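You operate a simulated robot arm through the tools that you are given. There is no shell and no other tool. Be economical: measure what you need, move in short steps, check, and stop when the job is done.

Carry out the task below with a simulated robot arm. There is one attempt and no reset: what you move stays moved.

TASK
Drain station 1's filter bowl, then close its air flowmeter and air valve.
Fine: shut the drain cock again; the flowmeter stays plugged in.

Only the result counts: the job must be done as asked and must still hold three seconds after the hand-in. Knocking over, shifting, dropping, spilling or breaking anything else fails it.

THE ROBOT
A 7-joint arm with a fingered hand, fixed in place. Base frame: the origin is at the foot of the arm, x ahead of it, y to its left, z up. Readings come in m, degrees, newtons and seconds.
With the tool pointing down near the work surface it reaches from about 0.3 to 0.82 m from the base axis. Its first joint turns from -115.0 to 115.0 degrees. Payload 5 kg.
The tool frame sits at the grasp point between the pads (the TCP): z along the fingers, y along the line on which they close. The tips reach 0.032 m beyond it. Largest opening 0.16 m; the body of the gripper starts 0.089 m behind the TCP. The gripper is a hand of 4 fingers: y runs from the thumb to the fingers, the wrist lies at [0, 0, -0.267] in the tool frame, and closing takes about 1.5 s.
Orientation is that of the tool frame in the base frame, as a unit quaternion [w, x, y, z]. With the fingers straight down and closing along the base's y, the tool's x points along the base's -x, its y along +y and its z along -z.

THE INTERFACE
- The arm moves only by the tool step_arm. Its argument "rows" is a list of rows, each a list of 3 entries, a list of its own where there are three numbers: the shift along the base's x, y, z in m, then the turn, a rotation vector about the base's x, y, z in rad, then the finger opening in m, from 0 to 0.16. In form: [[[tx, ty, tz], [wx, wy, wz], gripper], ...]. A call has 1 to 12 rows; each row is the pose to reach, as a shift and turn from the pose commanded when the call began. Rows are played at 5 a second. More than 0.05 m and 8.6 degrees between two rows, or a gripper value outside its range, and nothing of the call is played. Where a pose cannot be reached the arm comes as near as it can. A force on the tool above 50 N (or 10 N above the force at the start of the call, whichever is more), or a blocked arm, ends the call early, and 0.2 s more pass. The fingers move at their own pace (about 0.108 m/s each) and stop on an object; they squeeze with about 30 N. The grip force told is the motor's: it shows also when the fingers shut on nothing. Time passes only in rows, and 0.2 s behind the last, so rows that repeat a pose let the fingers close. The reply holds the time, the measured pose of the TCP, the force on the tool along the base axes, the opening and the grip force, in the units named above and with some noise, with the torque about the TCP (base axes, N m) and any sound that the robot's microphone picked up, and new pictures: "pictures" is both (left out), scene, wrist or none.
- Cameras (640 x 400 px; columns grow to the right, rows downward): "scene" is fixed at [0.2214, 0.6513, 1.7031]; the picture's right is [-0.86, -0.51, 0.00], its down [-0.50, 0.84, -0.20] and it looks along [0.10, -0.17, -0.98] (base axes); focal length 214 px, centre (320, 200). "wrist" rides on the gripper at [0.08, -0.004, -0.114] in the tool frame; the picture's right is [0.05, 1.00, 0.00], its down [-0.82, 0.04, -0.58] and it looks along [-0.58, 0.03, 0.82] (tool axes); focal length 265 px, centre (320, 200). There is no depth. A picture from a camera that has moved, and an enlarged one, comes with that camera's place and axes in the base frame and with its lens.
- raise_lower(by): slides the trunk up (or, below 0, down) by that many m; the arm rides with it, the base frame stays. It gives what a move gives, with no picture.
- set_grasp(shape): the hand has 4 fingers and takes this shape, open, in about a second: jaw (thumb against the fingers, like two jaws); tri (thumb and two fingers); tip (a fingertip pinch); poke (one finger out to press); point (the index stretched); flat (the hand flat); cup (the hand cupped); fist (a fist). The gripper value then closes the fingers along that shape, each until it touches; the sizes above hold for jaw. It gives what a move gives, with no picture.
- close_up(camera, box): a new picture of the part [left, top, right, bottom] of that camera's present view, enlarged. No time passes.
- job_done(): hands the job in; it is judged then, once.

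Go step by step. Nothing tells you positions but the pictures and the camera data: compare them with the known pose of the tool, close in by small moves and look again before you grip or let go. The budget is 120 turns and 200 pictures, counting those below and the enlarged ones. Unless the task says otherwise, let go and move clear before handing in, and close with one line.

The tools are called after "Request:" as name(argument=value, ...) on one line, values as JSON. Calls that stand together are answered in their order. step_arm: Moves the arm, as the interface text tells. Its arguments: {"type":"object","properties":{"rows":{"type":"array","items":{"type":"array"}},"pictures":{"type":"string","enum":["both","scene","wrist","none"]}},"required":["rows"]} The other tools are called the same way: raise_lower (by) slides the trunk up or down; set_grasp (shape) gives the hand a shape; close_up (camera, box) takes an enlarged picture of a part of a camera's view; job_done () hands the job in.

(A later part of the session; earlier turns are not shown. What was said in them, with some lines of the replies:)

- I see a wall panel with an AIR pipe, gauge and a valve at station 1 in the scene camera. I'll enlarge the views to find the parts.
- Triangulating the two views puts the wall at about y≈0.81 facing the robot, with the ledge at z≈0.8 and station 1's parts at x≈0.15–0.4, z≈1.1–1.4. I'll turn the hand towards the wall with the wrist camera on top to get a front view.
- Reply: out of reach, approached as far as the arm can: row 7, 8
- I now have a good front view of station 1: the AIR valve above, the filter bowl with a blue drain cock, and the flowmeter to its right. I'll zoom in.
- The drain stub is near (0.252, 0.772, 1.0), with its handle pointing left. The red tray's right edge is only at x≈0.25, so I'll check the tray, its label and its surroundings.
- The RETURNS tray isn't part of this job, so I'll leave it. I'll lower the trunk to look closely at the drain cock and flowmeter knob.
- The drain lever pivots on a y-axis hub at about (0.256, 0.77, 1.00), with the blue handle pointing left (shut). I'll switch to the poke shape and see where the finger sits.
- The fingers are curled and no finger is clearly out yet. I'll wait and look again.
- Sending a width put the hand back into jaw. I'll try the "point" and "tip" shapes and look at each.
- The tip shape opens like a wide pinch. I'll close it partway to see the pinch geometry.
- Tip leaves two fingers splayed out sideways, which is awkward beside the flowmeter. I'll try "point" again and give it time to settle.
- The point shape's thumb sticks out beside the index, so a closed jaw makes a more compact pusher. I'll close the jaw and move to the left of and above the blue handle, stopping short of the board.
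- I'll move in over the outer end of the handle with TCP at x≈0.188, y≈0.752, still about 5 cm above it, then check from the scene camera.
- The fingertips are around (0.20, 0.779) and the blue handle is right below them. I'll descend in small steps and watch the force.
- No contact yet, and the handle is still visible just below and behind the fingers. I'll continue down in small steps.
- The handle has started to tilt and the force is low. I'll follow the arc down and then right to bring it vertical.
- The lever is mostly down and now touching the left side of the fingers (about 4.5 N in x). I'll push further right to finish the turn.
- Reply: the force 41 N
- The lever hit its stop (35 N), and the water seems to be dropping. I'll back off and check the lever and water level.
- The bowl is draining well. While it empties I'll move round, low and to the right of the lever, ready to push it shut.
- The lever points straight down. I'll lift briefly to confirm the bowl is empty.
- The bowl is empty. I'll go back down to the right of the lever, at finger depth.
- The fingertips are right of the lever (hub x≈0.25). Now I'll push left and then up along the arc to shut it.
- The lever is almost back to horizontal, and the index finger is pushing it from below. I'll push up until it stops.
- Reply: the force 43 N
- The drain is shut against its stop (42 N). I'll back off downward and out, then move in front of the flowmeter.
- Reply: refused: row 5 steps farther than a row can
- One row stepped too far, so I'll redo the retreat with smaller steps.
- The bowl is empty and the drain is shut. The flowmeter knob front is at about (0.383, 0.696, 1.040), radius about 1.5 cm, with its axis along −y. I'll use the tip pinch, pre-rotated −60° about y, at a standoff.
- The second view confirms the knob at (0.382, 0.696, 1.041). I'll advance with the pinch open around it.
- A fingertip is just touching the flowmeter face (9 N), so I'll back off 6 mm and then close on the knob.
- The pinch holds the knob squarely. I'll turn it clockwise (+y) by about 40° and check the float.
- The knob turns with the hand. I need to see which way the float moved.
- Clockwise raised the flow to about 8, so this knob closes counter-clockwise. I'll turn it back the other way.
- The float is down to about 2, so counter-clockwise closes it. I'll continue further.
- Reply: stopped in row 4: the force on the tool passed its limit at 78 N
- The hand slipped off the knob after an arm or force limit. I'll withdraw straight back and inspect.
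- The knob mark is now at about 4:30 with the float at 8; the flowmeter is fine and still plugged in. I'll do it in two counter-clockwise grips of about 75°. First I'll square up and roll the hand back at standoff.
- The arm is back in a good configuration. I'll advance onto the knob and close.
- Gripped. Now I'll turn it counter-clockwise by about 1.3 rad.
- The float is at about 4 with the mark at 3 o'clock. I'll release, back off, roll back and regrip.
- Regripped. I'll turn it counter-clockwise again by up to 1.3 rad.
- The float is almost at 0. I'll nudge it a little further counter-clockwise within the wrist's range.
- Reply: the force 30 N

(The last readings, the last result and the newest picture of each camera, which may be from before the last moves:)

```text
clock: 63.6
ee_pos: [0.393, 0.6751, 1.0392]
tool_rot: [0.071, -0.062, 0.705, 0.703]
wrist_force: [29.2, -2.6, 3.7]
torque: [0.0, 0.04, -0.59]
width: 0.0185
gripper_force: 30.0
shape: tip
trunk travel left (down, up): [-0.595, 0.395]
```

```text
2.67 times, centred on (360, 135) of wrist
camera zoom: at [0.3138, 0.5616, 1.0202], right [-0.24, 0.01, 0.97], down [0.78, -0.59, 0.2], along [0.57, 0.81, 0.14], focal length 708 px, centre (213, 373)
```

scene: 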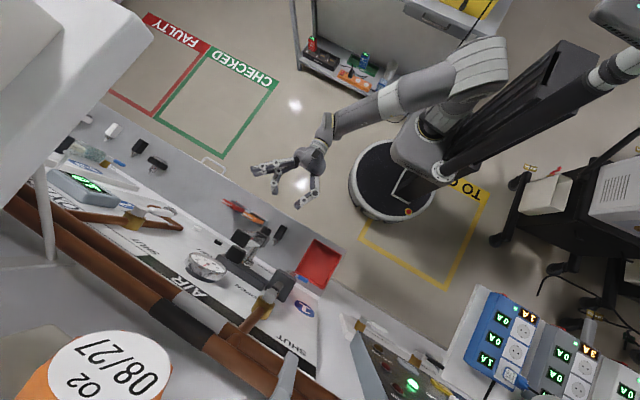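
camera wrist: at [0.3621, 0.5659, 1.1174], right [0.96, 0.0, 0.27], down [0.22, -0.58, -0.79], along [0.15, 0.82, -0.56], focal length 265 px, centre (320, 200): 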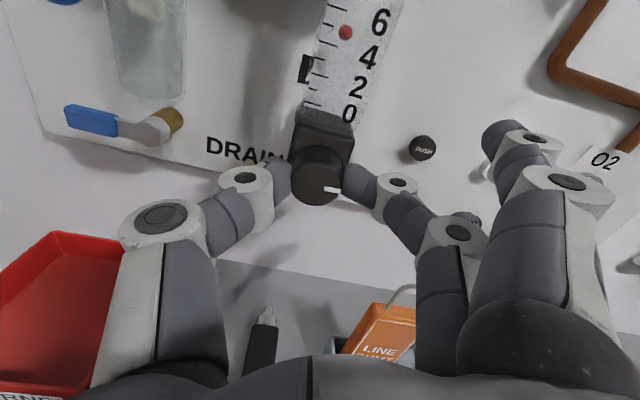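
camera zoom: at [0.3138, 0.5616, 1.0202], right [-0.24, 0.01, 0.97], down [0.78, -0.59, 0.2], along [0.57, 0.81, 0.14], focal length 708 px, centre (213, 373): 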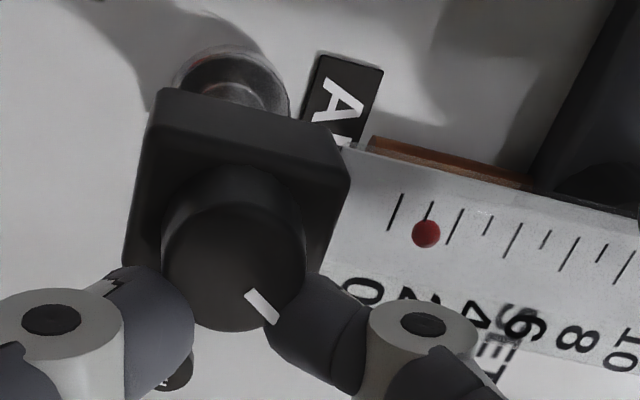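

The wrist reached its limit and slipped, so the float is back at about 1. I'll release, roll back and regrip for a shorter turn from a better start.

Request:
step_arm(rows=[[[0, 0, 0], [0, 0, 0], 0.06], [[0, 0, 0], [0, 0, 0], 0.06], [[0, -0.03, 0], [0, 0, 0], 0.06], [[0, -0.06, 0], [0, 0.12, 0], 0.06], [[0, -0.06, 0], [0, 0.24, 0], 0.06], [[0, -0.06, 0], [0, 0.38, 0], 0.06], [[0, -0.06, 0], [0, 0.52, 0], 0.06], [[0, -0.06, 0], [0, 0.65, 0], 0.06], [[0, -0.06, 0], [0, 0.78, 0], 0.06], [[0, -0.06, 0], [0, 0.91, 0], 0.06], [[0, -0.06, 0], [0, 1.04, 0], 0.06], [[0, -0.06, 0], [0, 1.17, 0], 0.06]], pictures="wrist")

Request:
close_up(camera="wrist", box=[240, 20, 480, 200])

```text
clock: 66.2
ee_pos: [0.3822, 0.6181, 1.0396]
tool_rot: [-0.333, 0.334, 0.623, 0.623]
wrist_force: [-0.3, 0.4, 0.5]
torque: [0.01, 0.05, -0.03]
width: 0.0593
gripper_force: 0.1
shape: tip
trunk travel left (down, up): [-0.595, 0.395]
camera wrist: at [0.3356, 0.5042, 1.1048], right [0.8, 0.0, 0.6], down [0.49, -0.58, -0.65], along [0.34, 0.82, -0.46], focal length 265 px, centre (320, 200)
```

wrist: 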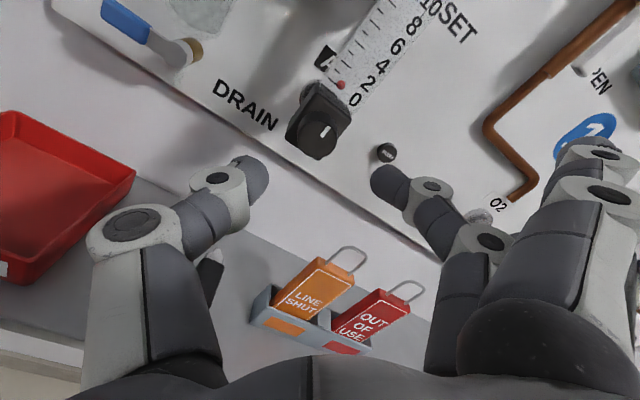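

```text
2.22 times, centred on (360, 110) of wrist
camera zoom: at [0.3356, 0.5042, 1.1048], right [0.8, 0.0, 0.6], down [0.49, -0.58, -0.65], along [0.34, 0.82, -0.46], focal length 590 px, centre (231, 400)
```

zoom: 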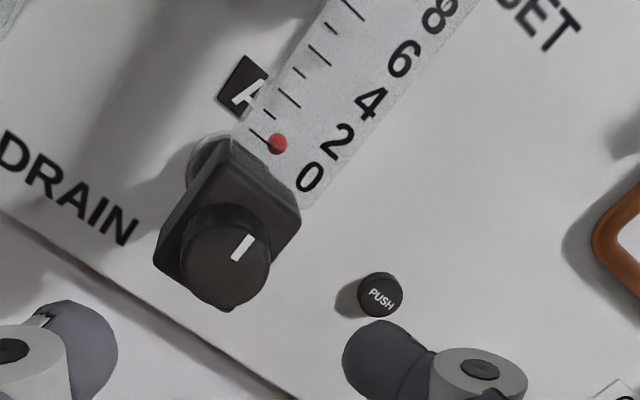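

About 25–40° remains. I'll regrip here and turn counter-clockwise well inside the wrist's range.

Request:
step_arm(rows=[[[0, 0.0, 0], [0, 0.12, 0], 0.06], [[0, 0.03, 0], [0, 0.24, 0], 0.06], [[-0.0005, 0.062, 0], [0, 0.24, 0], 0.06], [[-0.0005, 0.062, 0], [0, 0.24, 0], 0.04], [[-0.0005, 0.062, 0], [0, 0.24, 0], 0.02], [[-0.0005, 0.062, 0], [0, 0.24, 0], 0.015], [[-0.0005, 0.062, 0], [0, 0.24, 0], 0.015], [[-0.0005, 0.062, 0], [0, 0.24, 0], 0.015]], pictures="none")

Request:
step_arm(rows=[[[0, 0, 0], [0, -0.1, 0], 0.01], [[0, 0, 0], [0, -0.2, 0], 0.01], [[0, 0, 0], [0, -0.3, 0], 0.01], [[0, 0, 0], [0, -0.4, 0], 0.01], [[0, 0, 0], [0, -0.5, 0], 0.01], [[0, 0, 0], [0, -0.6, 0], 0.01], [[0, 0, 0], [0, -0.7, 0], 0.01], [[0, 0, 0], [0, -0.8, 0], 0.01]], pictures="wrist")

Request:
close_up(camera="wrist", box=[240, 60, 480, 210])

```text
clock: 68.0
ee_pos: [0.3811, 0.6806, 1.0394]
tool_rot: [-0.406, 0.405, 0.58, 0.578]
wrist_force: [-2.0, 2.9, 0.2]
torque: [-0.01, -0.02, -0.01]
width: 0.024
gripper_force: 30.2
shape: tip
trunk travel left (down, up): [-0.595, 0.395]
```

```text
clock: 69.7
ee_pos: [0.3679, 0.6818, 1.0491]
tool_rot: [-0.194, 0.177, 0.679, 0.686]
wrist_force: [-29.7, -7.8, 17.4]
torque: [0.3, 0.7, 0.97]
width: 0.021
gripper_force: 30.1
shape: tip
trunk travel left (down, up): [-0.595, 0.395]
stopped in row 8: the force on the tool passed its limit at 52 N (the readings are from after the stop); the commanded pose is now the measured one
camera wrist: at [0.2996, 0.5662, 1.0846], right [0.46, 0.0, 0.89], down [0.74, -0.56, -0.38], along [0.49, 0.83, -0.25], focal length 265 px, centre (320, 200)
```

wrist: 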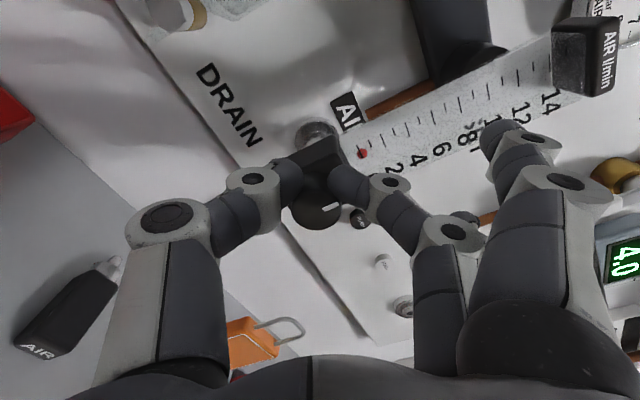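

```text
2.67 times, centred on (360, 135) of wrist
camera zoom: at [0.2996, 0.5662, 1.0846], right [0.46, 0.0, 0.89], down [0.74, -0.56, -0.38], along [0.49, 0.83, -0.25], focal length 708 px, centre (213, 373)
```

zoom: 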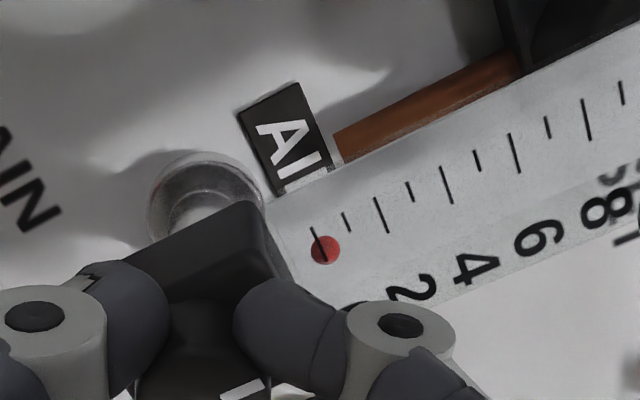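

The knob hit its closed stop (about 1 N·m) and the float is on 0. I'll release, back off and verify.

Request:
step_arm(rows=[[[0, 0, 0], [0, 0, 0], 0.06], [[0, 0, 0], [0, 0, 0], 0.06], [[0, -0.03, 0], [0, 0, 0], 0.06], [[0, -0.06, 0], [0, 0.12, 0], 0.06], [[0, -0.09, 0], [0, 0.24, 0], 0.06], [[0, -0.11, 0], [0, 0.38, 0], 0.06], [[0, -0.11, 0.02], [0, 0.52, 0], 0.06], [[0, -0.11, 0.04], [0, 0.65, 0], 0.06], [[0, -0.11, 0.06], [0, 0.78, 0], 0.06], [[0, -0.11, 0.08], [0, 0.91, 0], 0.06]], pictures="wrist")

Request:
close_up(camera="wrist", box=[240, 20, 480, 200])

Request:
close_up(camera="scene", box=[220, 210, 300, 260])

```text
clock: 71.9
ee_pos: [0.3775, 0.5714, 1.1223]
tool_rot: [-0.47, 0.464, 0.529, 0.533]
wrist_force: [-1.0, -0.2, -0.2]
torque: [-0.02, 0.0, 0.01]
width: 0.0594
gripper_force: 0.1
shape: tip
trunk travel left (down, up): [-0.595, 0.395]
camera wrist: at [0.3644, 0.4572, 1.1996], right [0.98, 0.0, 0.18], down [0.15, -0.57, -0.81], along [0.1, 0.82, -0.56], focal length 265 px, centre (320, 200)
```

wrist: 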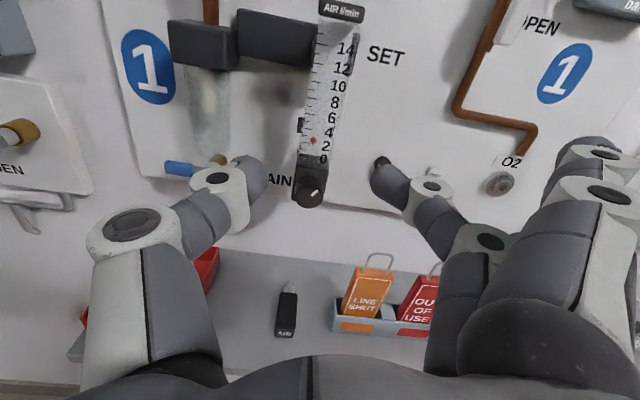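

```text
2.22 times, centred on (360, 110) of wrist
camera zoom: at [0.3644, 0.4572, 1.1996], right [0.98, 0.0, 0.18], down [0.15, -0.57, -0.81], along [0.1, 0.82, -0.56], focal length 590 px, centre (231, 400)
```

zoom: 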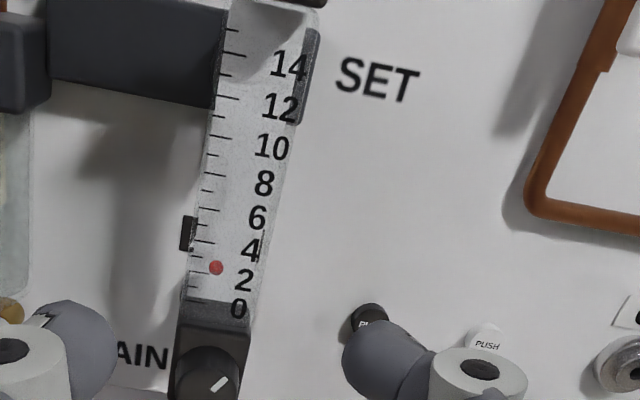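

```text
8.00 times, centred on (260, 235) of scene
camera zoom: at [0.2214, 0.6513, 1.7031], right [-0.86, -0.51, 0.0], down [-0.5, 0.84, -0.2], along [0.1, -0.17, -0.98], focal length 1716 px, centre (800, -80)
```

zoom: 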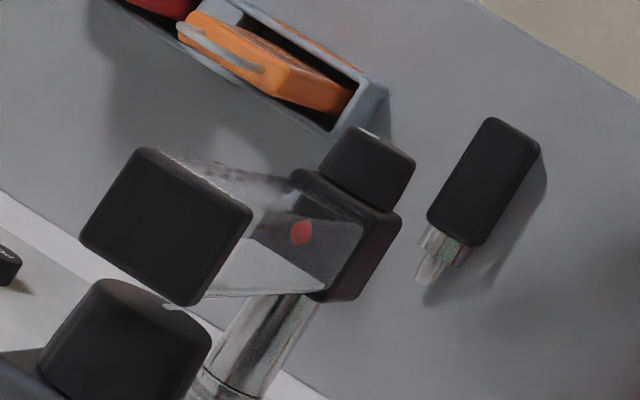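

The knob sprang back to about 2 when the grip slid off. I'll regrip and turn gently, stopping just as the torque rises at the stop.

Request:
step_arm(rows=[[[0.002, 0.0, -0.04], [0, -0.1, 0], 0.06], [[0.0045, 0.02, -0.08], [0, -0.2, 0], 0.06], [[0.0045, 0.05, -0.082], [0, -0.3, 0], 0.06], [[0.0045, 0.08, -0.082], [0, -0.3, 0], 0.06], [[0.0045, 0.109, -0.082], [0, -0.3, 0], 0.06], [[0.0045, 0.109, -0.082], [0, -0.3, 0], 0.04], [[0.0045, 0.109, -0.082], [0, -0.3, 0], 0.02], [[0.0045, 0.109, -0.082], [0, -0.3, 0], 0.01], [[0.0045, 0.109, -0.082], [0, -0.3, 0], 0.01], [[0.0045, 0.109, -0.082], [0, -0.3, 0], 0.01]], pictures="none")

Request:
step_arm(rows=[[[0, 0, 0], [0, -0.1, 0], 0.01], [[0, 0, 0], [0, -0.2, 0], 0.01], [[0, 0, 0], [0, -0.3, 0], 0.01], [[0, 0, 0], [0, -0.4, 0], 0.01]], pictures="none")

Request:
close_up(camera="wrist", box=[240, 40, 480, 210])

```text
clock: 74.1
ee_pos: [0.3804, 0.6835, 1.0397]
tool_rot: [-0.386, 0.379, 0.593, 0.596]
wrist_force: [-2.1, 0.6, -0.2]
torque: [0.07, 0.2, -0.27]
width: 0.0246
gripper_force: 29.9
shape: tip
trunk travel left (down, up): [-0.595, 0.395]
```

```text
clock: 75.1
ee_pos: [0.3883, 0.6827, 1.0336]
tool_rot: [-0.256, 0.255, 0.66, 0.659]
wrist_force: [19.2, 1.8, -19.8]
torque: [-0.91, -0.1, -0.64]
width: 0.0233
gripper_force: 30.2
shape: tip
trunk travel left (down, up): [-0.595, 0.395]
```

```text
2.35 times, centred on (360, 125) of wrist
camera zoom: at [0.3275, 0.5671, 1.0857], right [0.64, 0.0, 0.77], down [0.63, -0.58, -0.52], along [0.44, 0.82, -0.37], focal length 624 px, centre (226, 376)
```

zoom: 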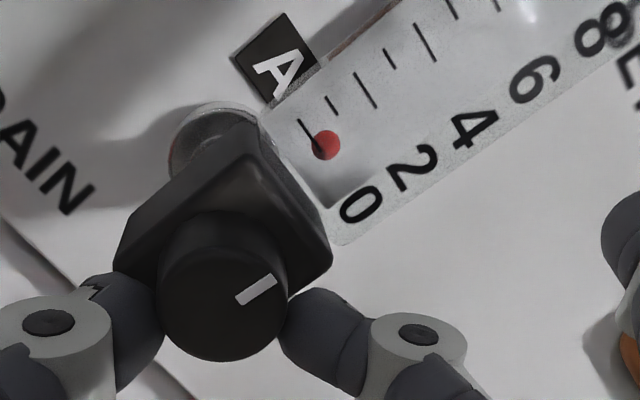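

The mark is near 12:20 and the float is nearly on 0. I'll turn a little more and hold.

Request:
step_arm(rows=[[[0, 0, 0], [0, -0.08, 0], 0.01], [[0, 0, 0], [0, -0.16, 0], 0.01], [[0, 0, 0], [0, -0.16, 0], 0.01]], pictures="none")

Request:
close_up(camera="wrist", box=[240, 40, 480, 210])

```text
clock: 75.9
ee_pos: [0.3917, 0.6812, 1.0355]
tool_rot: [-0.202, 0.205, 0.678, 0.676]
wrist_force: [40.5, 7.8, -22.4]
torque: [-0.81, 0.73, -1.46]
width: 0.0211
gripper_force: 30.3
shape: tip
trunk travel left (down, up): [-0.595, 0.395]
```

```text
2.35 times, centred on (360, 125) of wrist
camera zoom: at [0.324, 0.5675, 1.0757], right [0.51, 0.0, 0.86], down [0.7, -0.58, -0.41], along [0.5, 0.82, -0.3], focal length 624 px, centre (226, 376)
```

zoom: 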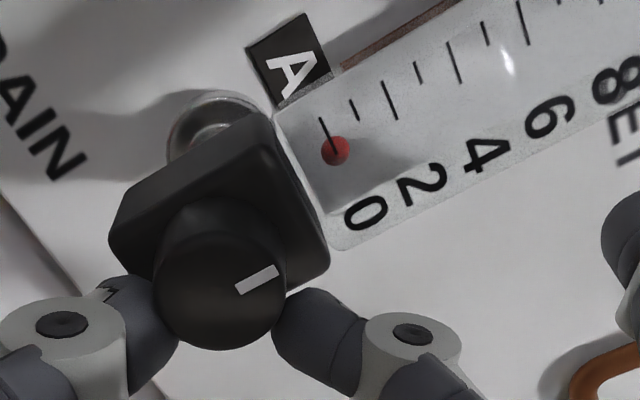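

The knob is on its closed stop (0.73 N·m) with the float on 0. I'll relax the sideways load first, then open gently so it isn't dragged back.

Request:
step_arm(rows=[[[0.005, 0, -0.002], [0, 0, 0], 0.01], [[0.0095, 0, -0.0045], [0, 0, 0], 0.01], [[0.0095, 0, -0.0045], [0, 0, 0], 0.01]], pictures="none")

Request:
close_up(camera="wrist", box=[240, 40, 480, 210])

```text
clock: 76.7
ee_pos: [0.3925, 0.6818, 1.0348]
tool_rot: [-0.207, 0.2, 0.677, 0.678]
wrist_force: [17.4, -3.4, -10.5]
torque: [-0.43, 0.18, -0.63]
width: 0.0211
gripper_force: 29.3
shape: tip
trunk travel left (down, up): [-0.595, 0.395]
```

```text
2.35 times, centred on (360, 125) of wrist
camera zoom: at [0.326, 0.5667, 1.0747], right [0.51, 0.0, 0.86], down [0.71, -0.57, -0.42], along [0.49, 0.82, -0.29], focal length 624 px, centre (226, 376)
```

zoom: 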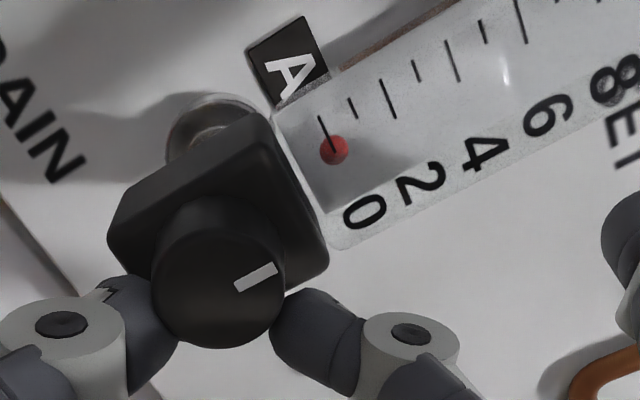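

The load is down and the float is still on 0. I'll relax a little more, then open slowly and withdraw straight back.

Request:
step_arm(rows=[[[0.006, 0, -0.0035], [0, 0, 0], 0.01], [[0.0075, 0, -0.0045], [0, 0, 0], 0.01], [[0.0075, 0, -0.0045], [0, 0, 0], 0.03], [[0.0075, 0, -0.0045], [0, 0, 0], 0.045], [[0.0075, 0, -0.0045], [0, 0, 0], 0.06], [[0.0075, 0, -0.0045], [0, 0, 0], 0.06]], pictures="none")

Request:
close_up(camera="wrist", box=[240, 40, 480, 210])

```text
clock: 78.1
ee_pos: [0.3978, 0.6816, 1.0318]
tool_rot: [-0.207, 0.197, 0.677, 0.678]
wrist_force: [-0.2, 0.3, -0.4]
torque: [0.01, 0.0, 0.01]
width: 0.0593
gripper_force: 0.0
shape: tip
trunk travel left (down, up): [-0.595, 0.395]
```

```text
2.35 times, centred on (360, 125) of wrist
camera zoom: at [0.331, 0.5664, 1.0713], right [0.51, 0.0, 0.86], down [0.71, -0.57, -0.42], along [0.49, 0.82, -0.29], focal length 624 px, centre (226, 376)
```

zoom: 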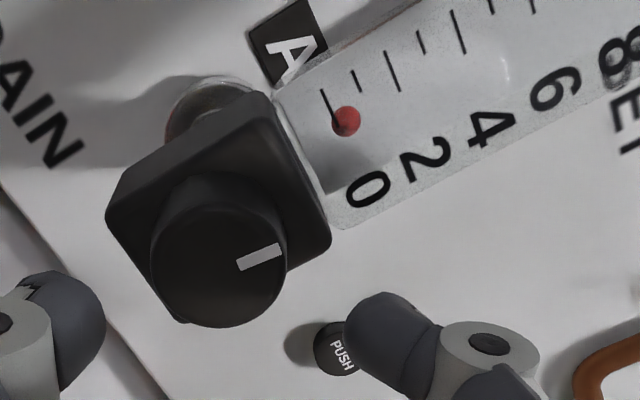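

It backed off about 5° on release (float about 0.3). I'll regrip centred and finish with a small turn.

Request:
step_arm(rows=[[[-0.002, -0.03, 0], [0, 0, 0], 0.06], [[-0.008, -0.05, 0.004], [0, 0.12, 0], 0.06], [[-0.016, -0.05, 0.008], [0, 0.25, 0], 0.06], [[-0.016, -0.05, 0.008], [0, 0.38, 0], 0.06], [[-0.016, -0.05, 0.008], [0, 0.5, 0], 0.06], [[-0.016, -0.05, 0.008], [0, 0.6, 0], 0.06], [[-0.016, -0.02, 0.008], [0, 0.6, 0], 0.06], [[-0.016, 0.0, 0.008], [0, 0.6, 0], 0.06]], pictures="wrist")

Request:
close_up(camera="wrist", box=[240, 40, 480, 210])

```text
clock: 79.9
ee_pos: [0.384, 0.683, 1.04]
tool_rot: [-0.398, 0.391, 0.585, 0.588]
wrist_force: [-0.1, 0.1, 0.5]
torque: [0.0, 0.0, 0.04]
width: 0.0594
gripper_force: 0.1
shape: tip
trunk travel left (down, up): [-0.595, 0.395]
camera wrist: at [0.3505, 0.5678, 1.1112], right [0.9, 0.0, 0.43], down [0.35, -0.57, -0.74], along [0.24, 0.82, -0.51], focal length 265 px, centre (320, 200)
```

wrist: 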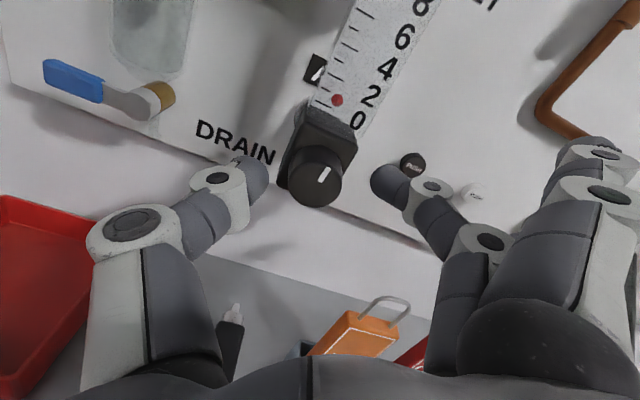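

```text
2.35 times, centred on (360, 125) of wrist
camera zoom: at [0.3505, 0.5678, 1.1112], right [0.9, 0.0, 0.43], down [0.35, -0.57, -0.74], along [0.24, 0.82, -0.51], focal length 624 px, centre (226, 376)
```

zoom: 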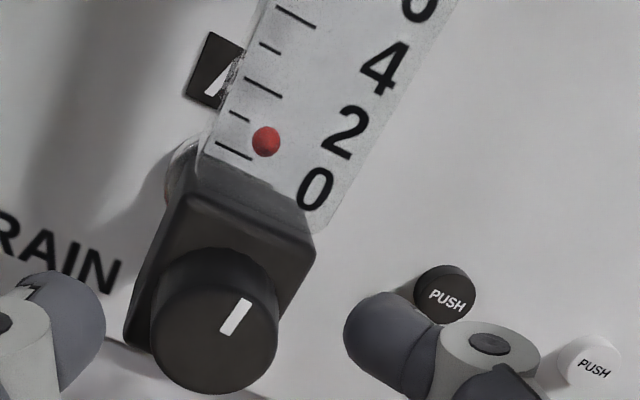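

The knob still needs some 10° more. I'll grip and turn gently again.

Request:
step_arm(rows=[[[-0.002, -0.002, 0], [0, 0, 0], 0.04], [[-0.002, -0.002, 0], [0, 0, 0], 0.02], [[-0.002, -0.002, 0], [0, 0, 0], 0.0], [[-0.002, -0.002, 0], [0, 0, 0], 0.0], [[-0.002, -0.002, 0], [0, 0, 0], 0.0], [[-0.002, -0.002, 0], [0, -0.06, 0], 0.0], [[-0.002, -0.002, 0], [0, -0.12, 0], 0.0], [[-0.002, -0.002, 0], [0, -0.18, 0], 0.0]], pictures="none")

Request:
close_up(camera="wrist", box=[240, 40, 480, 210])

```text
clock: 81.7
ee_pos: [0.3793, 0.6793, 1.0395]
tool_rot: [-0.343, 0.336, 0.619, 0.622]
wrist_force: [0.7, 6.3, 2.6]
torque: [0.03, 0.53, 0.07]
width: 0.0226
gripper_force: 30.3
shape: tip
trunk travel left (down, up): [-0.595, 0.395]
```

```text
2.35 times, centred on (360, 125) of wrist
camera zoom: at [0.3354, 0.5648, 1.1039], right [0.81, 0.0, 0.58], down [0.48, -0.57, -0.67], along [0.33, 0.82, -0.46], focal length 624 px, centre (226, 376)
```

zoom: 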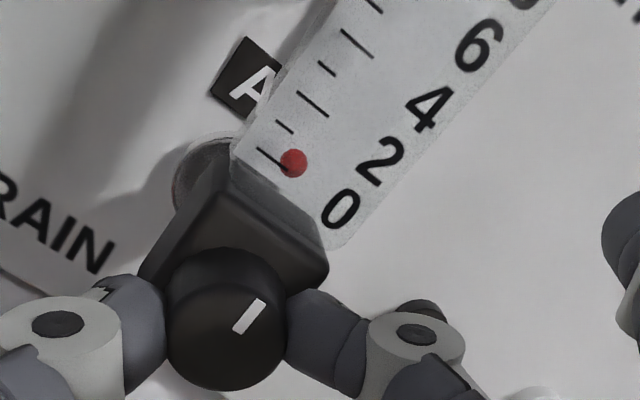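

The torque is 0.53 N·m with little side load, so it's at the stop. I'll hold a moment, undo the twist, and open in place.

Request:
step_arm(rows=[[[0, 0, 0], [0, -0.05, 0], 0.0], [[0, 0, 0], [0, -0.05, 0], 0.0], [[0, 0, 0], [0, -0.05, 0], 0.0], [[0, 0, 0], [0, -0.05, 0], 0.06], [[0, 0, 0], [0, -0.05, 0], 0.06], [[0, 0, 0], [0, -0.05, 0], 0.06]], pictures="none")

Request:
close_up(camera="wrist", box=[240, 40, 480, 210])

```text
clock: 83.1
ee_pos: [0.3796, 0.6795, 1.0378]
tool_rot: [-0.327, 0.32, 0.627, 0.63]
wrist_force: [0.3, 0.1, 0.1]
torque: [0.01, -0.02, -0.01]
width: 0.0591
gripper_force: 0.1
shape: tip
trunk travel left (down, up): [-0.595, 0.395]
```

```text
2.35 times, centred on (360, 125) of wrist
camera zoom: at [0.3318, 0.5646, 1.1013], right [0.78, 0.0, 0.62], down [0.51, -0.57, -0.64], along [0.35, 0.82, -0.45], focal length 624 px, centre (226, 376)
```

zoom: 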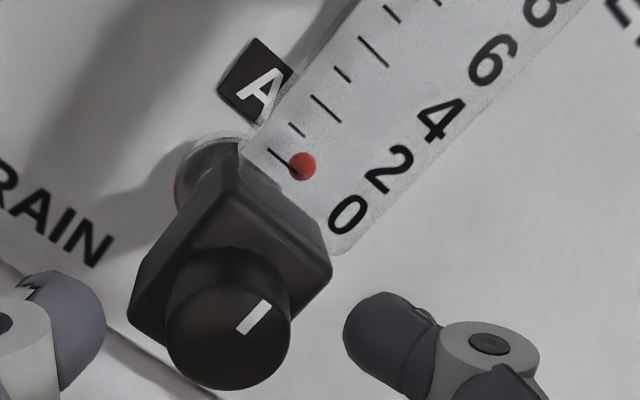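

The float stays on 0 after release. I'll back off, roll the hand back to nominal, and go up to see the air valve lever.

Request:
step_arm(rows=[[[0, -0.04, 0], [0, 0, 0], 0.06], [[0, -0.08, 0], [0, 0.1, 0], 0.06], [[0, -0.12, 0.01], [0, 0.22, 0], 0.06], [[-0.01, -0.15, 0.03], [0, 0.34, 0], 0.06], [[-0.03, -0.17, 0.06], [0, 0.46, 0], 0.06], [[-0.05, -0.18, 0.09], [0, 0.56, 0], 0.06]], pictures="none")

Request:
raise_lower(by=0.14)

Request:
set_grasp(shape="jaw")

Request:
step_arm(rows=[[[0, 0, 0], [0, 0, 0], 0.16], [[0, 0, 0], [0, 0, 0], 0.16], [[0, 0, 0], [0, 0, 0], 0.16]], pictures="both")

Request:
close_up(camera="wrist", box=[220, 20, 420, 200])

```text
clock: 84.5
ee_pos: [0.3296, 0.5004, 1.1292]
tool_rot: [-0.489, 0.482, 0.512, 0.516]
wrist_force: [-0.2, -0.5, -0.6]
torque: [-0.03, -0.03, 0.0]
width: 0.0596
gripper_force: 0.0
shape: tip
trunk travel left (down, up): [-0.595, 0.395]
```

```text
clock: 86.2
ee_pos: [0.3293, 0.5009, 1.269]
tool_rot: [-0.488, 0.482, 0.512, 0.517]
wrist_force: [-0.1, -0.2, -0.2]
torque: [0.03, 0.01, 0.02]
width: 0.0595
gripper_force: 0.0
shape: tip
trunk travel left (down, up): [-0.735, 0.255]
```

```text
clock: 87.0
ee_pos: [0.3287, 0.5002, 1.2703]
tool_rot: [-0.489, 0.482, 0.513, 0.516]
wrist_force: [0.0, -0.5, 1.0]
torque: [0.04, 0.02, -0.01]
width: 0.1601
gripper_force: 0.1
shape: jaw
trunk travel left (down, up): [-0.735, 0.255]
```

```text
clock: 87.8
ee_pos: [0.3293, 0.5017, 1.2687]
tool_rot: [-0.489, 0.482, 0.512, 0.516]
wrist_force: [-0.3, 0.1, -0.3]
torque: [0.0, -0.03, 0.0]
width: 0.16
gripper_force: 0.0
shape: jaw
trunk travel left (down, up): [-0.735, 0.255]
camera wrist: at [0.3221, 0.3857, 1.3479], right [0.99, 0.0, 0.11], down [0.09, -0.57, -0.82], along [0.06, 0.82, -0.56], focal length 265 px, centre (320, 200)
```

scene: 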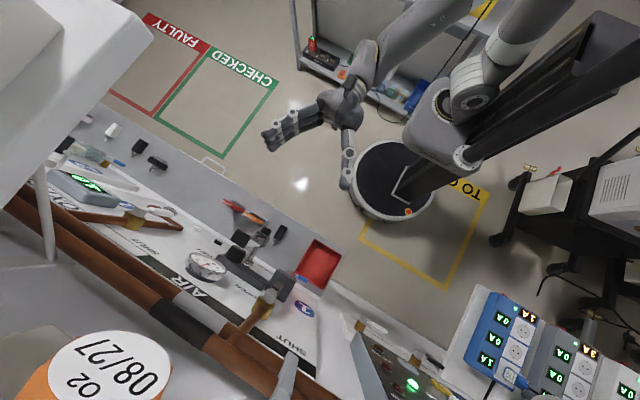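
wrist: 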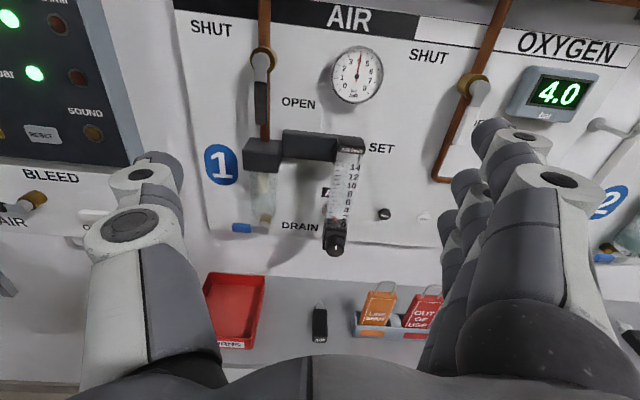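

```text
2.22 times, centred on (320, 110) of wrist
camera zoom: at [0.3221, 0.3857, 1.3479], right [0.99, 0.0, 0.11], down [0.09, -0.57, -0.82], along [0.06, 0.82, -0.56], focal length 590 px, centre (320, 400)
```

zoom: 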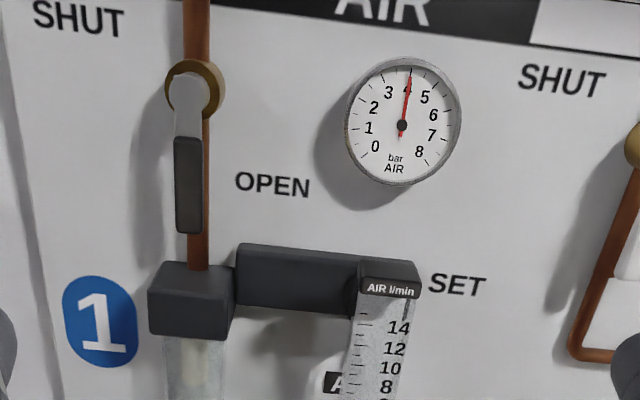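

The drain is shut and the flow is at 0. The air valve lever hangs down (OPEN) from a hub at about (0.251, 0.765, 1.296), and it must swing left to SHUT. To fit between the hub and the filter block I'll roll the closed jaw so the finger stack is horizontal with the index leading left.

Request:
step_arm(rows=[[[0, 0.01, 0], [0, -0.14, 0], 0.0], [[0, 0.02, 0], [0, -0.28, 0], 0.0], [[0, 0.03, 0], [0, -0.42, 0], 0.0], [[0, 0.04, 0], [0, -0.56, 0], 0.0], [[0, 0.05, 0], [0, -0.7, 0], 0.0], [[0, 0.06, 0], [0, -0.84, 0], 0.0], [[0, 0.07, -0.005], [0, -0.98, 0], 0.0], [[0, 0.08, -0.01], [0, -1.12, 0], 0.0], [[0, 0.09, -0.015], [0, -1.26, 0], 0.0], [[0, 0.1, -0.02], [0, -1.4, 0], 0.0], [[0, 0.1, -0.02], [0, -1.48, 0], 0.0]], pictures="both")

Request:
close_up(camera="scene", box=[230, 200, 350, 320])

```text
clock: 90.2
ee_pos: [0.329, 0.6005, 1.2484]
tool_rot: [-0.015, 0.008, 0.707, 0.707]
wrist_force: [0.1, -0.3, -0.3]
torque: [0.02, -0.02, -0.01]
width: 0.0
gripper_force: 30.1
shape: jaw
trunk travel left (down, up): [-0.735, 0.255]
camera wrist: at [0.2508, 0.4853, 1.2474], right [-0.02, 0.0, 1.0], down [0.82, -0.57, 0.02], along [0.57, 0.82, 0.01], focal length 265 px, centre (320, 200)
```

scene: 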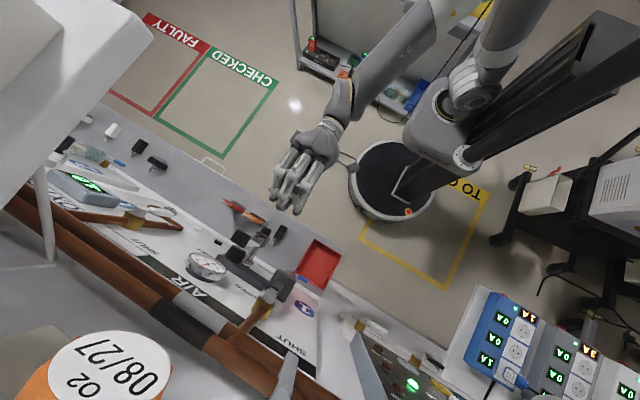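
wrist: 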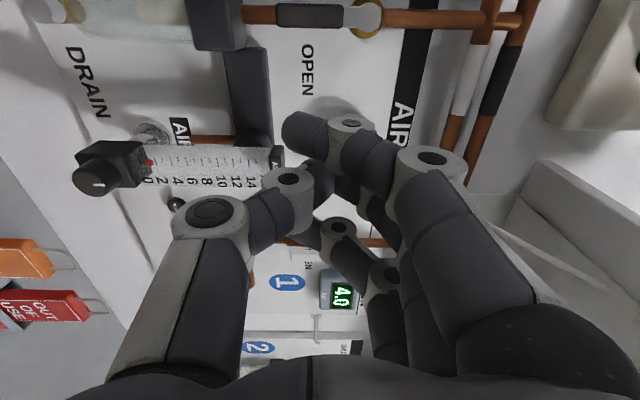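

```text
3.33 times, centred on (290, 260) of scene
camera zoom: at [0.2214, 0.6513, 1.7031], right [-0.86, -0.51, 0.0], down [-0.5, 0.84, -0.2], along [0.1, -0.17, -0.98], focal length 715 px, centre (420, 0)
```

zoom: 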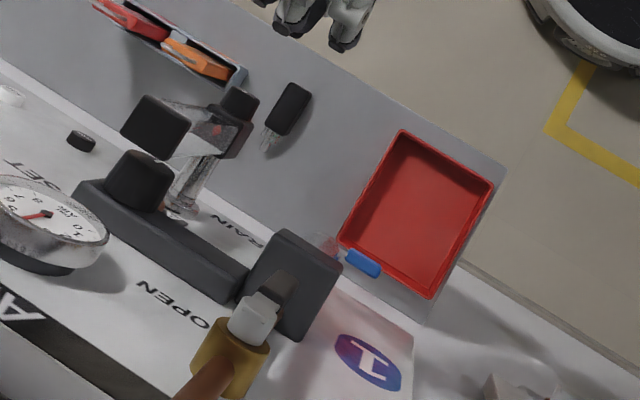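

I'll advance to lever depth on its right side.

Request:
step_arm(rows=[[[0, 0.04, -0.003], [0, 0, 0], 0.0], [[0, 0.08, -0.003], [0, 0, 0], 0.0], [[0, 0.115, -0.003], [0, 0, 0], 0.0], [[-0.003, 0.15, -0.003], [0, 0, 0], 0.0]], pictures="wrist")

Request:
close_up(camera="scene", box=[230, 220, 330, 320])

```text
clock: 91.2
ee_pos: [0.3269, 0.7514, 1.2446]
tool_rot: [-0.016, 0.008, 0.708, 0.706]
wrist_force: [0.8, -0.1, 0.5]
torque: [0.01, -0.01, -0.03]
width: 0.0
gripper_force: 30.3
shape: jaw
trunk travel left (down, up): [-0.735, 0.255]
camera wrist: at [0.2488, 0.6362, 1.2428], right [-0.02, 0.0, 1.0], down [0.82, -0.57, 0.02], along [0.57, 0.82, 0.01], focal length 265 px, centre (320, 200)
```

wrist: 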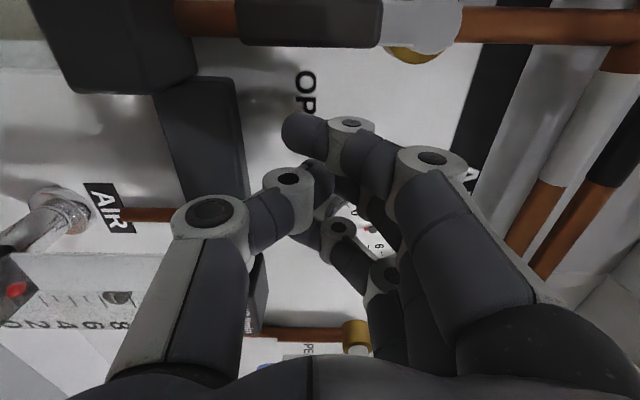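

```text
4.00 times, centred on (280, 270) of scene
camera zoom: at [0.2214, 0.6513, 1.7031], right [-0.86, -0.51, 0.0], down [-0.5, 0.84, -0.2], along [0.1, -0.17, -0.98], focal length 858 px, centre (480, -80)
```

zoom: 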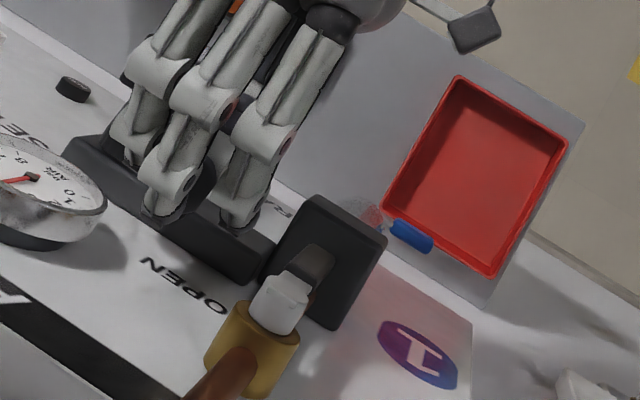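

The lever is at x≈0.25, y≈0.764, just left of the index tip. I'll push left.

Request:
step_arm(rows=[[[-0.01, 0, 0], [0, 0, 0], 0.0], [[-0.02, 0, 0], [0, 0, 0], 0.0], [[-0.028, 0, 0], [0, 0, 0], 0.0], [[-0.036, 0, -0.001], [0, 0, 0], 0.0], [[-0.044, 0, -0.001], [0, 0, 0], 0.0], [[-0.052, 0, -0.001], [0, 0, 0], 0.0]], pictures="wrist")

Request:
close_up(camera="scene", box=[230, 220, 330, 320])

```text
clock: 92.7
ee_pos: [0.2749, 0.7503, 1.2439]
tool_rot: [-0.016, 0.007, 0.707, 0.707]
wrist_force: [3.3, -3.6, -0.1]
torque: [0.03, 0.0, 0.07]
width: 0.0
gripper_force: 29.8
shape: jaw
trunk travel left (down, up): [-0.735, 0.255]
camera wrist: at [0.1975, 0.635, 1.2433], right [-0.02, 0.0, 1.0], down [0.82, -0.57, 0.02], along [0.57, 0.82, 0.01], focal length 265 px, centre (320, 200)
```

wrist: 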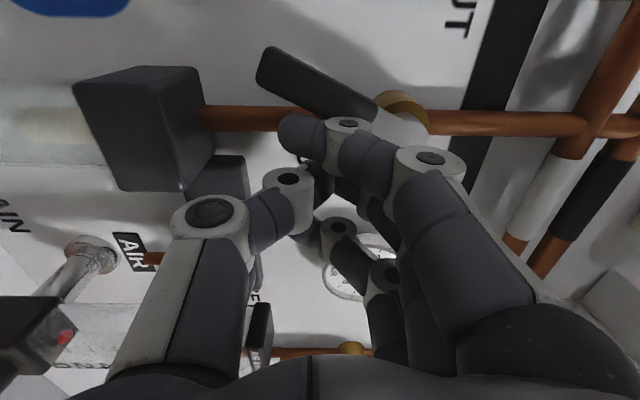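

```text
4.00 times, centred on (280, 270) of scene
camera zoom: at [0.2214, 0.6513, 1.7031], right [-0.86, -0.51, 0.0], down [-0.5, 0.84, -0.2], along [0.1, -0.17, -0.98], focal length 858 px, centre (480, -80)
```

zoom: 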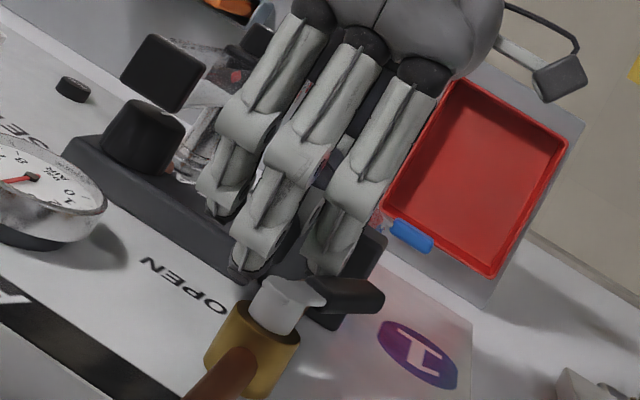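

The lever swings easily, now about 30°. I'll carry it up along the arc while rolling the hand so the index keeps pushing it and stays clear of the hub and block.

Request:
step_arm(rows=[[[-0.005, 0, -0.008], [0, 0.14, 0], 0.0], [[-0.01, 0, -0.015], [0, 0.28, 0], 0.0], [[-0.016, 0, -0.019], [0, 0.42, 0], 0.0], [[-0.022, 0, -0.021], [0, 0.56, 0], 0.0], [[-0.032, 0, -0.019], [0, 0.69, 0], 0.0], [[-0.043, 0, -0.013], [0, 0.82, 0], 0.0]], pictures="wrist")

Request:
close_up(camera="scene", box=[230, 220, 330, 320])

```text
clock: 94.0
ee_pos: [0.2299, 0.7505, 1.2322]
tool_rot: [-0.297, 0.288, 0.643, 0.645]
wrist_force: [0.1, -1.2, -2.7]
torque: [-0.03, -0.03, 0.04]
width: 0.0
gripper_force: 29.7
shape: jaw
trunk travel left (down, up): [-0.735, 0.255]
camera wrist: at [0.1762, 0.6358, 1.2894], right [0.72, 0.0, 0.7], down [0.57, -0.57, -0.59], along [0.39, 0.82, -0.41], focal length 265 px, centre (320, 200)
```

wrist: 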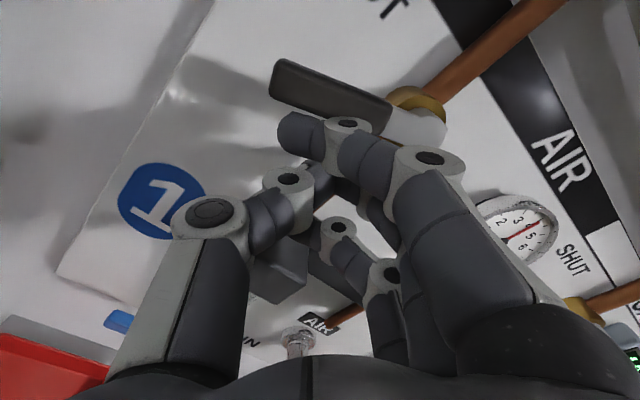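

```text
4.00 times, centred on (280, 270) of scene
camera zoom: at [0.2214, 0.6513, 1.7031], right [-0.86, -0.51, 0.0], down [-0.5, 0.84, -0.2], along [0.1, -0.17, -0.98], focal length 858 px, centre (480, -80)
```

zoom: 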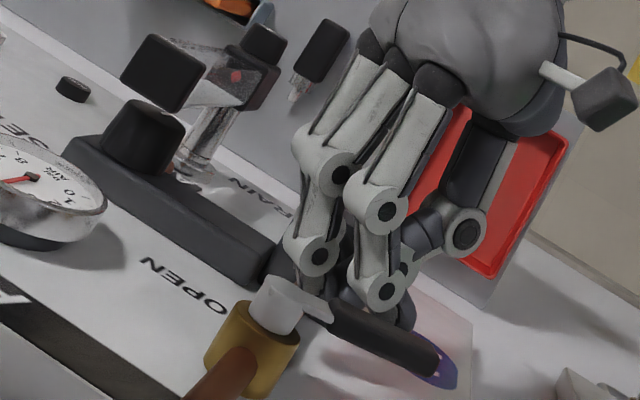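

It's working: the lever is about 70° round and clearing well. I'll continue up to the stop.

Request:
step_arm(rows=[[[-0.006, 0, 0.003], [0, 0.1, 0], 0.0], [[-0.012, 0, 0.007], [0, 0.22, 0], 0.0], [[-0.018, 0, 0.011], [0, 0.35, 0], 0.0], [[-0.022, 0, 0.016], [0, 0.42, 0], 0.0], [[-0.024, 0, 0.021], [0, 0.42, 0], 0.0], [[-0.025, 0, 0.026], [0, 0.42, 0], 0.0]], pictures="wrist")

Request:
close_up(camera="scene", box=[230, 220, 330, 320])

```text
clock: 95.5
ee_pos: [0.2103, 0.7504, 1.2533]
tool_rot: [-0.42, 0.419, 0.569, 0.569]
wrist_force: [7.2, -13.1, -28.4]
torque: [-0.03, -0.61, 0.3]
width: 0.0
gripper_force: 30.0
shape: jaw
trunk travel left (down, up): [-0.735, 0.255]
camera wrist: at [0.1842, 0.6363, 1.3282], right [0.94, 0.0, 0.34], down [0.28, -0.58, -0.77], along [0.2, 0.82, -0.54], focal length 265 px, centre (320, 200)
```

wrist: 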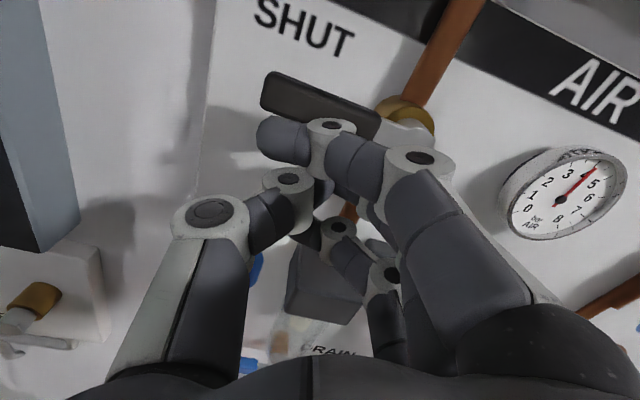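

```text
4.00 times, centred on (280, 270) of scene
camera zoom: at [0.2214, 0.6513, 1.7031], right [-0.86, -0.51, 0.0], down [-0.5, 0.84, -0.2], along [0.1, -0.17, -0.98], focal length 858 px, centre (480, -80)
```

zoom: 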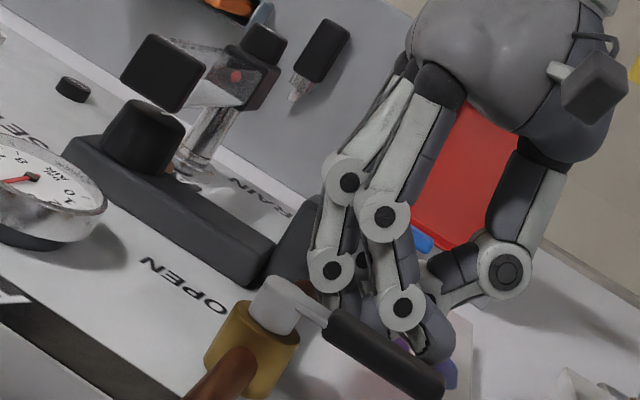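

It now pushes back with 28 N, so it's near or at the stop. I'll push a bit further out on the lever to be sure it's fully shut.

Request:
step_arm(rows=[[[-0.006, 0, -0.004], [0, 0.05, 0], 0.0], [[-0.012, 0, -0.002], [0, 0.1, 0], 0.0], [[-0.014, 0, 0.003], [0, 0.15, 0], 0.0], [[-0.014, 0, 0.008], [0, 0.15, 0], 0.0], [[-0.014, 0, 0.013], [0, 0.15, 0], 0.0]], pictures="wrist")

```text
clock: 96.2
ee_pos: [0.1956, 0.7468, 1.2471]
tool_rot: [-0.454, 0.461, 0.542, 0.536]
wrist_force: [5.4, -12.7, -14.3]
torque: [0.23, -0.12, 0.17]
width: 0.0001
gripper_force: 30.2
shape: jaw
trunk travel left (down, up): [-0.735, 0.255]
stopped in row 3: the force on the tool passed its limit at 52 N (the readings are from after the stop); the commanded pose is now the measured one
camera wrist: at [0.1797, 0.6334, 1.3277], right [0.98, 0.0, 0.21], down [0.17, -0.59, -0.79], along [0.12, 0.81, -0.57], focal length 265 px, centre (320, 200)
```

wrist: 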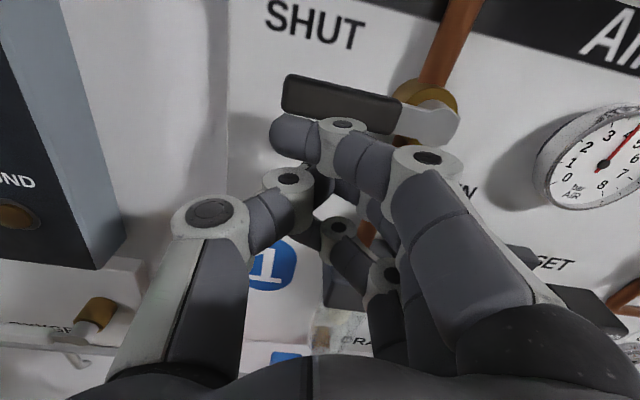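

The lever is firmly at its stop, parallel to the "SHUT" text. I'll back away downward and out, then verify everything.

Request:
step_arm(rows=[[[-0.005, 0, -0.012], [0, 0, 0], 0.0], [[-0.008, -0.03, -0.015], [0, 0, 0], 0.0], [[-0.008, -0.07, -0.015], [0, 0, 0], 0.0], [[-0.008, -0.11, -0.01], [0, 0, 0], 0.0], [[0.01, -0.15, 0.0], [0, 0, 0], 0.0], [[0.04, -0.18, 0.0], [0, 0, 0], 0.0], [[0.07, -0.21, 0.0], [0, 0, 0], 0.05], [[0.1, -0.24, 0.0], [0, 0, 0], 0.1], [[0.12, -0.27, 0.0], [0, 0.05, 0], 0.14], [[0.12, -0.28, 0.02], [0, 0.15, 0], 0.16], [[0.12, -0.28, 0.03], [0, 0.15, 0], 0.16]], pictures="both")

Request:
close_up(camera="wrist", box=[180, 0, 420, 150])

Request:
close_up(camera="wrist", box=[200, 130, 400, 255])

Request:
close_up(camera="scene", box=[210, 200, 350, 320])

```text
clock: 98.7
ee_pos: [0.3159, 0.4685, 1.2801]
tool_rot: [-0.496, 0.498, 0.505, 0.501]
wrist_force: [0.5, 0.4, 0.0]
torque: [0.0, 0.03, 0.0]
width: 0.1598
gripper_force: 0.2
shape: jaw
trunk travel left (down, up): [-0.735, 0.255]
camera wrist: at [0.3119, 0.3541, 1.3615], right [1.0, 0.0, 0.06], down [0.05, -0.58, -0.81], along [0.03, 0.81, -0.58], focal length 265 px, centre (320, 200)
```

scene: 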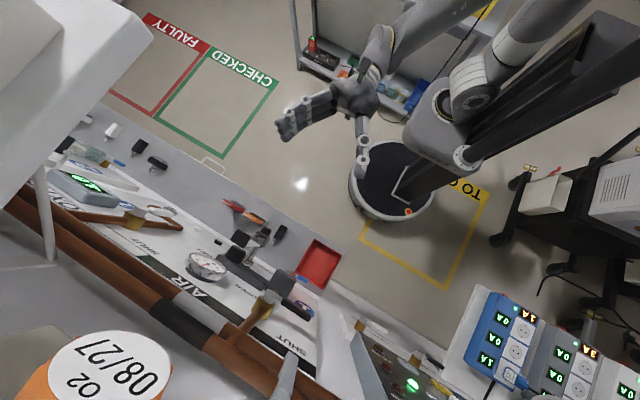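
wrist: 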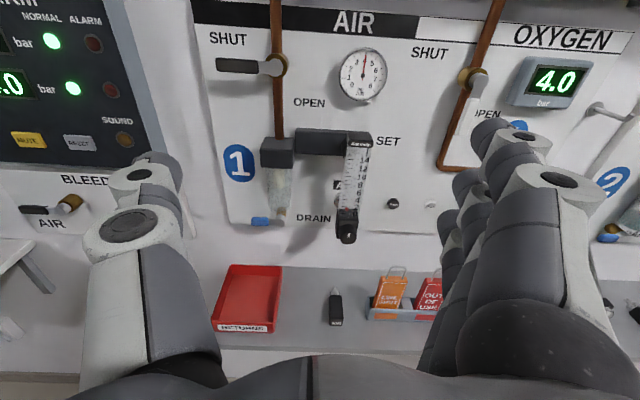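

```text
2.67 times, centred on (300, 75) of wrist
camera zoom: at [0.3119, 0.3541, 1.3615], right [1.0, 0.0, 0.06], down [0.05, -0.58, -0.81], along [0.03, 0.81, -0.58], focal length 708 px, centre (373, 533)
```

zoom: 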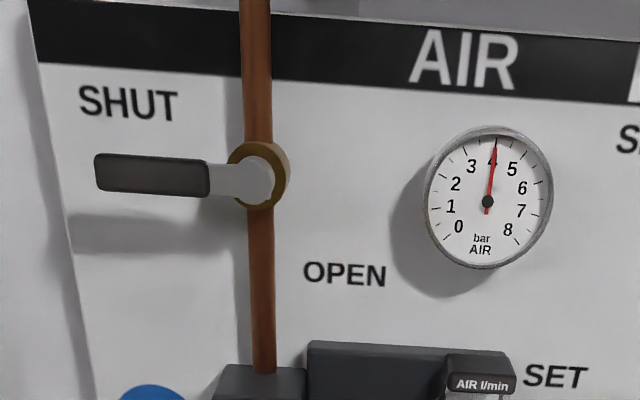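

```text
3.20 times, centred on (300, 192) of wrist
camera zoom: at [0.3119, 0.3541, 1.3615], right [1.0, 0.0, 0.06], down [0.05, -0.58, -0.81], along [0.03, 0.81, -0.58], focal length 849 px, centre (384, 224)
```

zoom: 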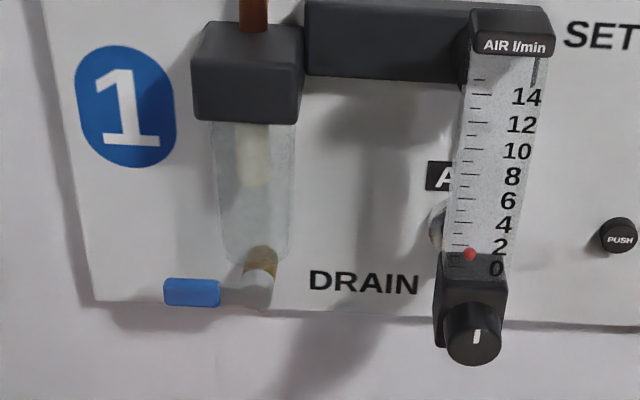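

```text
3.33 times, centred on (280, 260) of scene
camera zoom: at [0.2214, 0.6513, 1.7031], right [-0.86, -0.51, 0.0], down [-0.5, 0.84, -0.2], along [0.1, -0.17, -0.98], focal length 715 px, centre (453, 0)
```

zoom: 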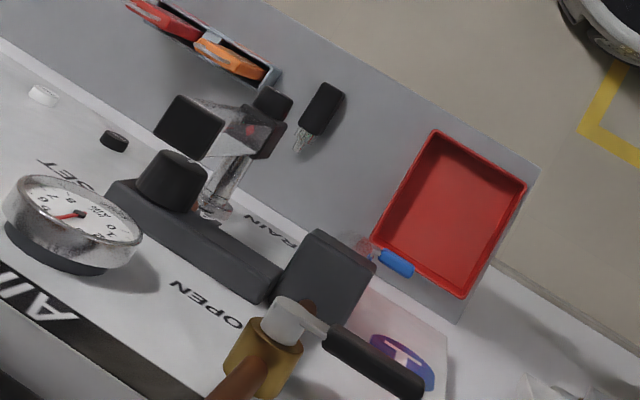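

The valve is at SHUT, the drain is shut and the bowl is empty. I'll lower the camera to the flowmeter's level to confirm the float is truly at zero.

Request:
raise_lower(by=-0.27)

Request:
step_arm(rows=[[[0.02, 0, 0], [0, 0, 0], 0.16], [[0.04, 0, 0], [0, 0, 0], 0.16]], pictures="none")

Request:
close_up(camera="wrist", box=[260, 0, 400, 100])

```text
clock: 101.4
ee_pos: [0.3157, 0.4677, 1.0106]
tool_rot: [-0.496, 0.498, 0.504, 0.501]
wrist_force: [0.3, 0.4, 0.2]
torque: [-0.04, 0.0, 0.0]
width: 0.16
gripper_force: 0.1
shape: jaw
trunk travel left (down, up): [-0.465, 0.525]
```

```text
clock: 102.0
ee_pos: [0.3544, 0.468, 1.0109]
tool_rot: [-0.496, 0.497, 0.506, 0.501]
wrist_force: [-0.2, -0.3, 0.6]
torque: [-0.05, -0.01, -0.01]
width: 0.1599
gripper_force: 0.1
shape: jaw
trunk travel left (down, up): [-0.465, 0.525]
```

```text
4.00 times, centred on (330, 50) of wrist
camera zoom: at [0.3507, 0.3537, 1.092], right [1.0, 0.0, 0.06], down [0.05, -0.58, -0.81], along [0.04, 0.81, -0.58], focal length 1062 px, centre (280, 800)
```

zoom: 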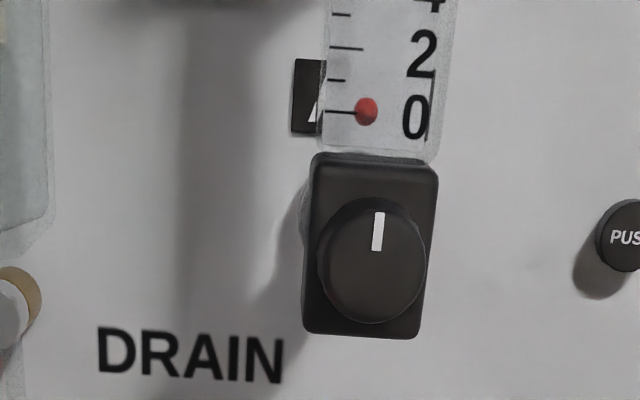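

Seen level, the float is exactly on 0 and the knob mark is at 12 o'clock. The flowmeter is still plugged in and the hand is clear, so I'm handing in.

Request:
job_done()

```text
The job is handed in.
```

Station 1's filter bowl is drained and its drain cock is shut again. The air flowmeter is closed, with the float on 0 and still plugged in, and the air valve is at SHUT.
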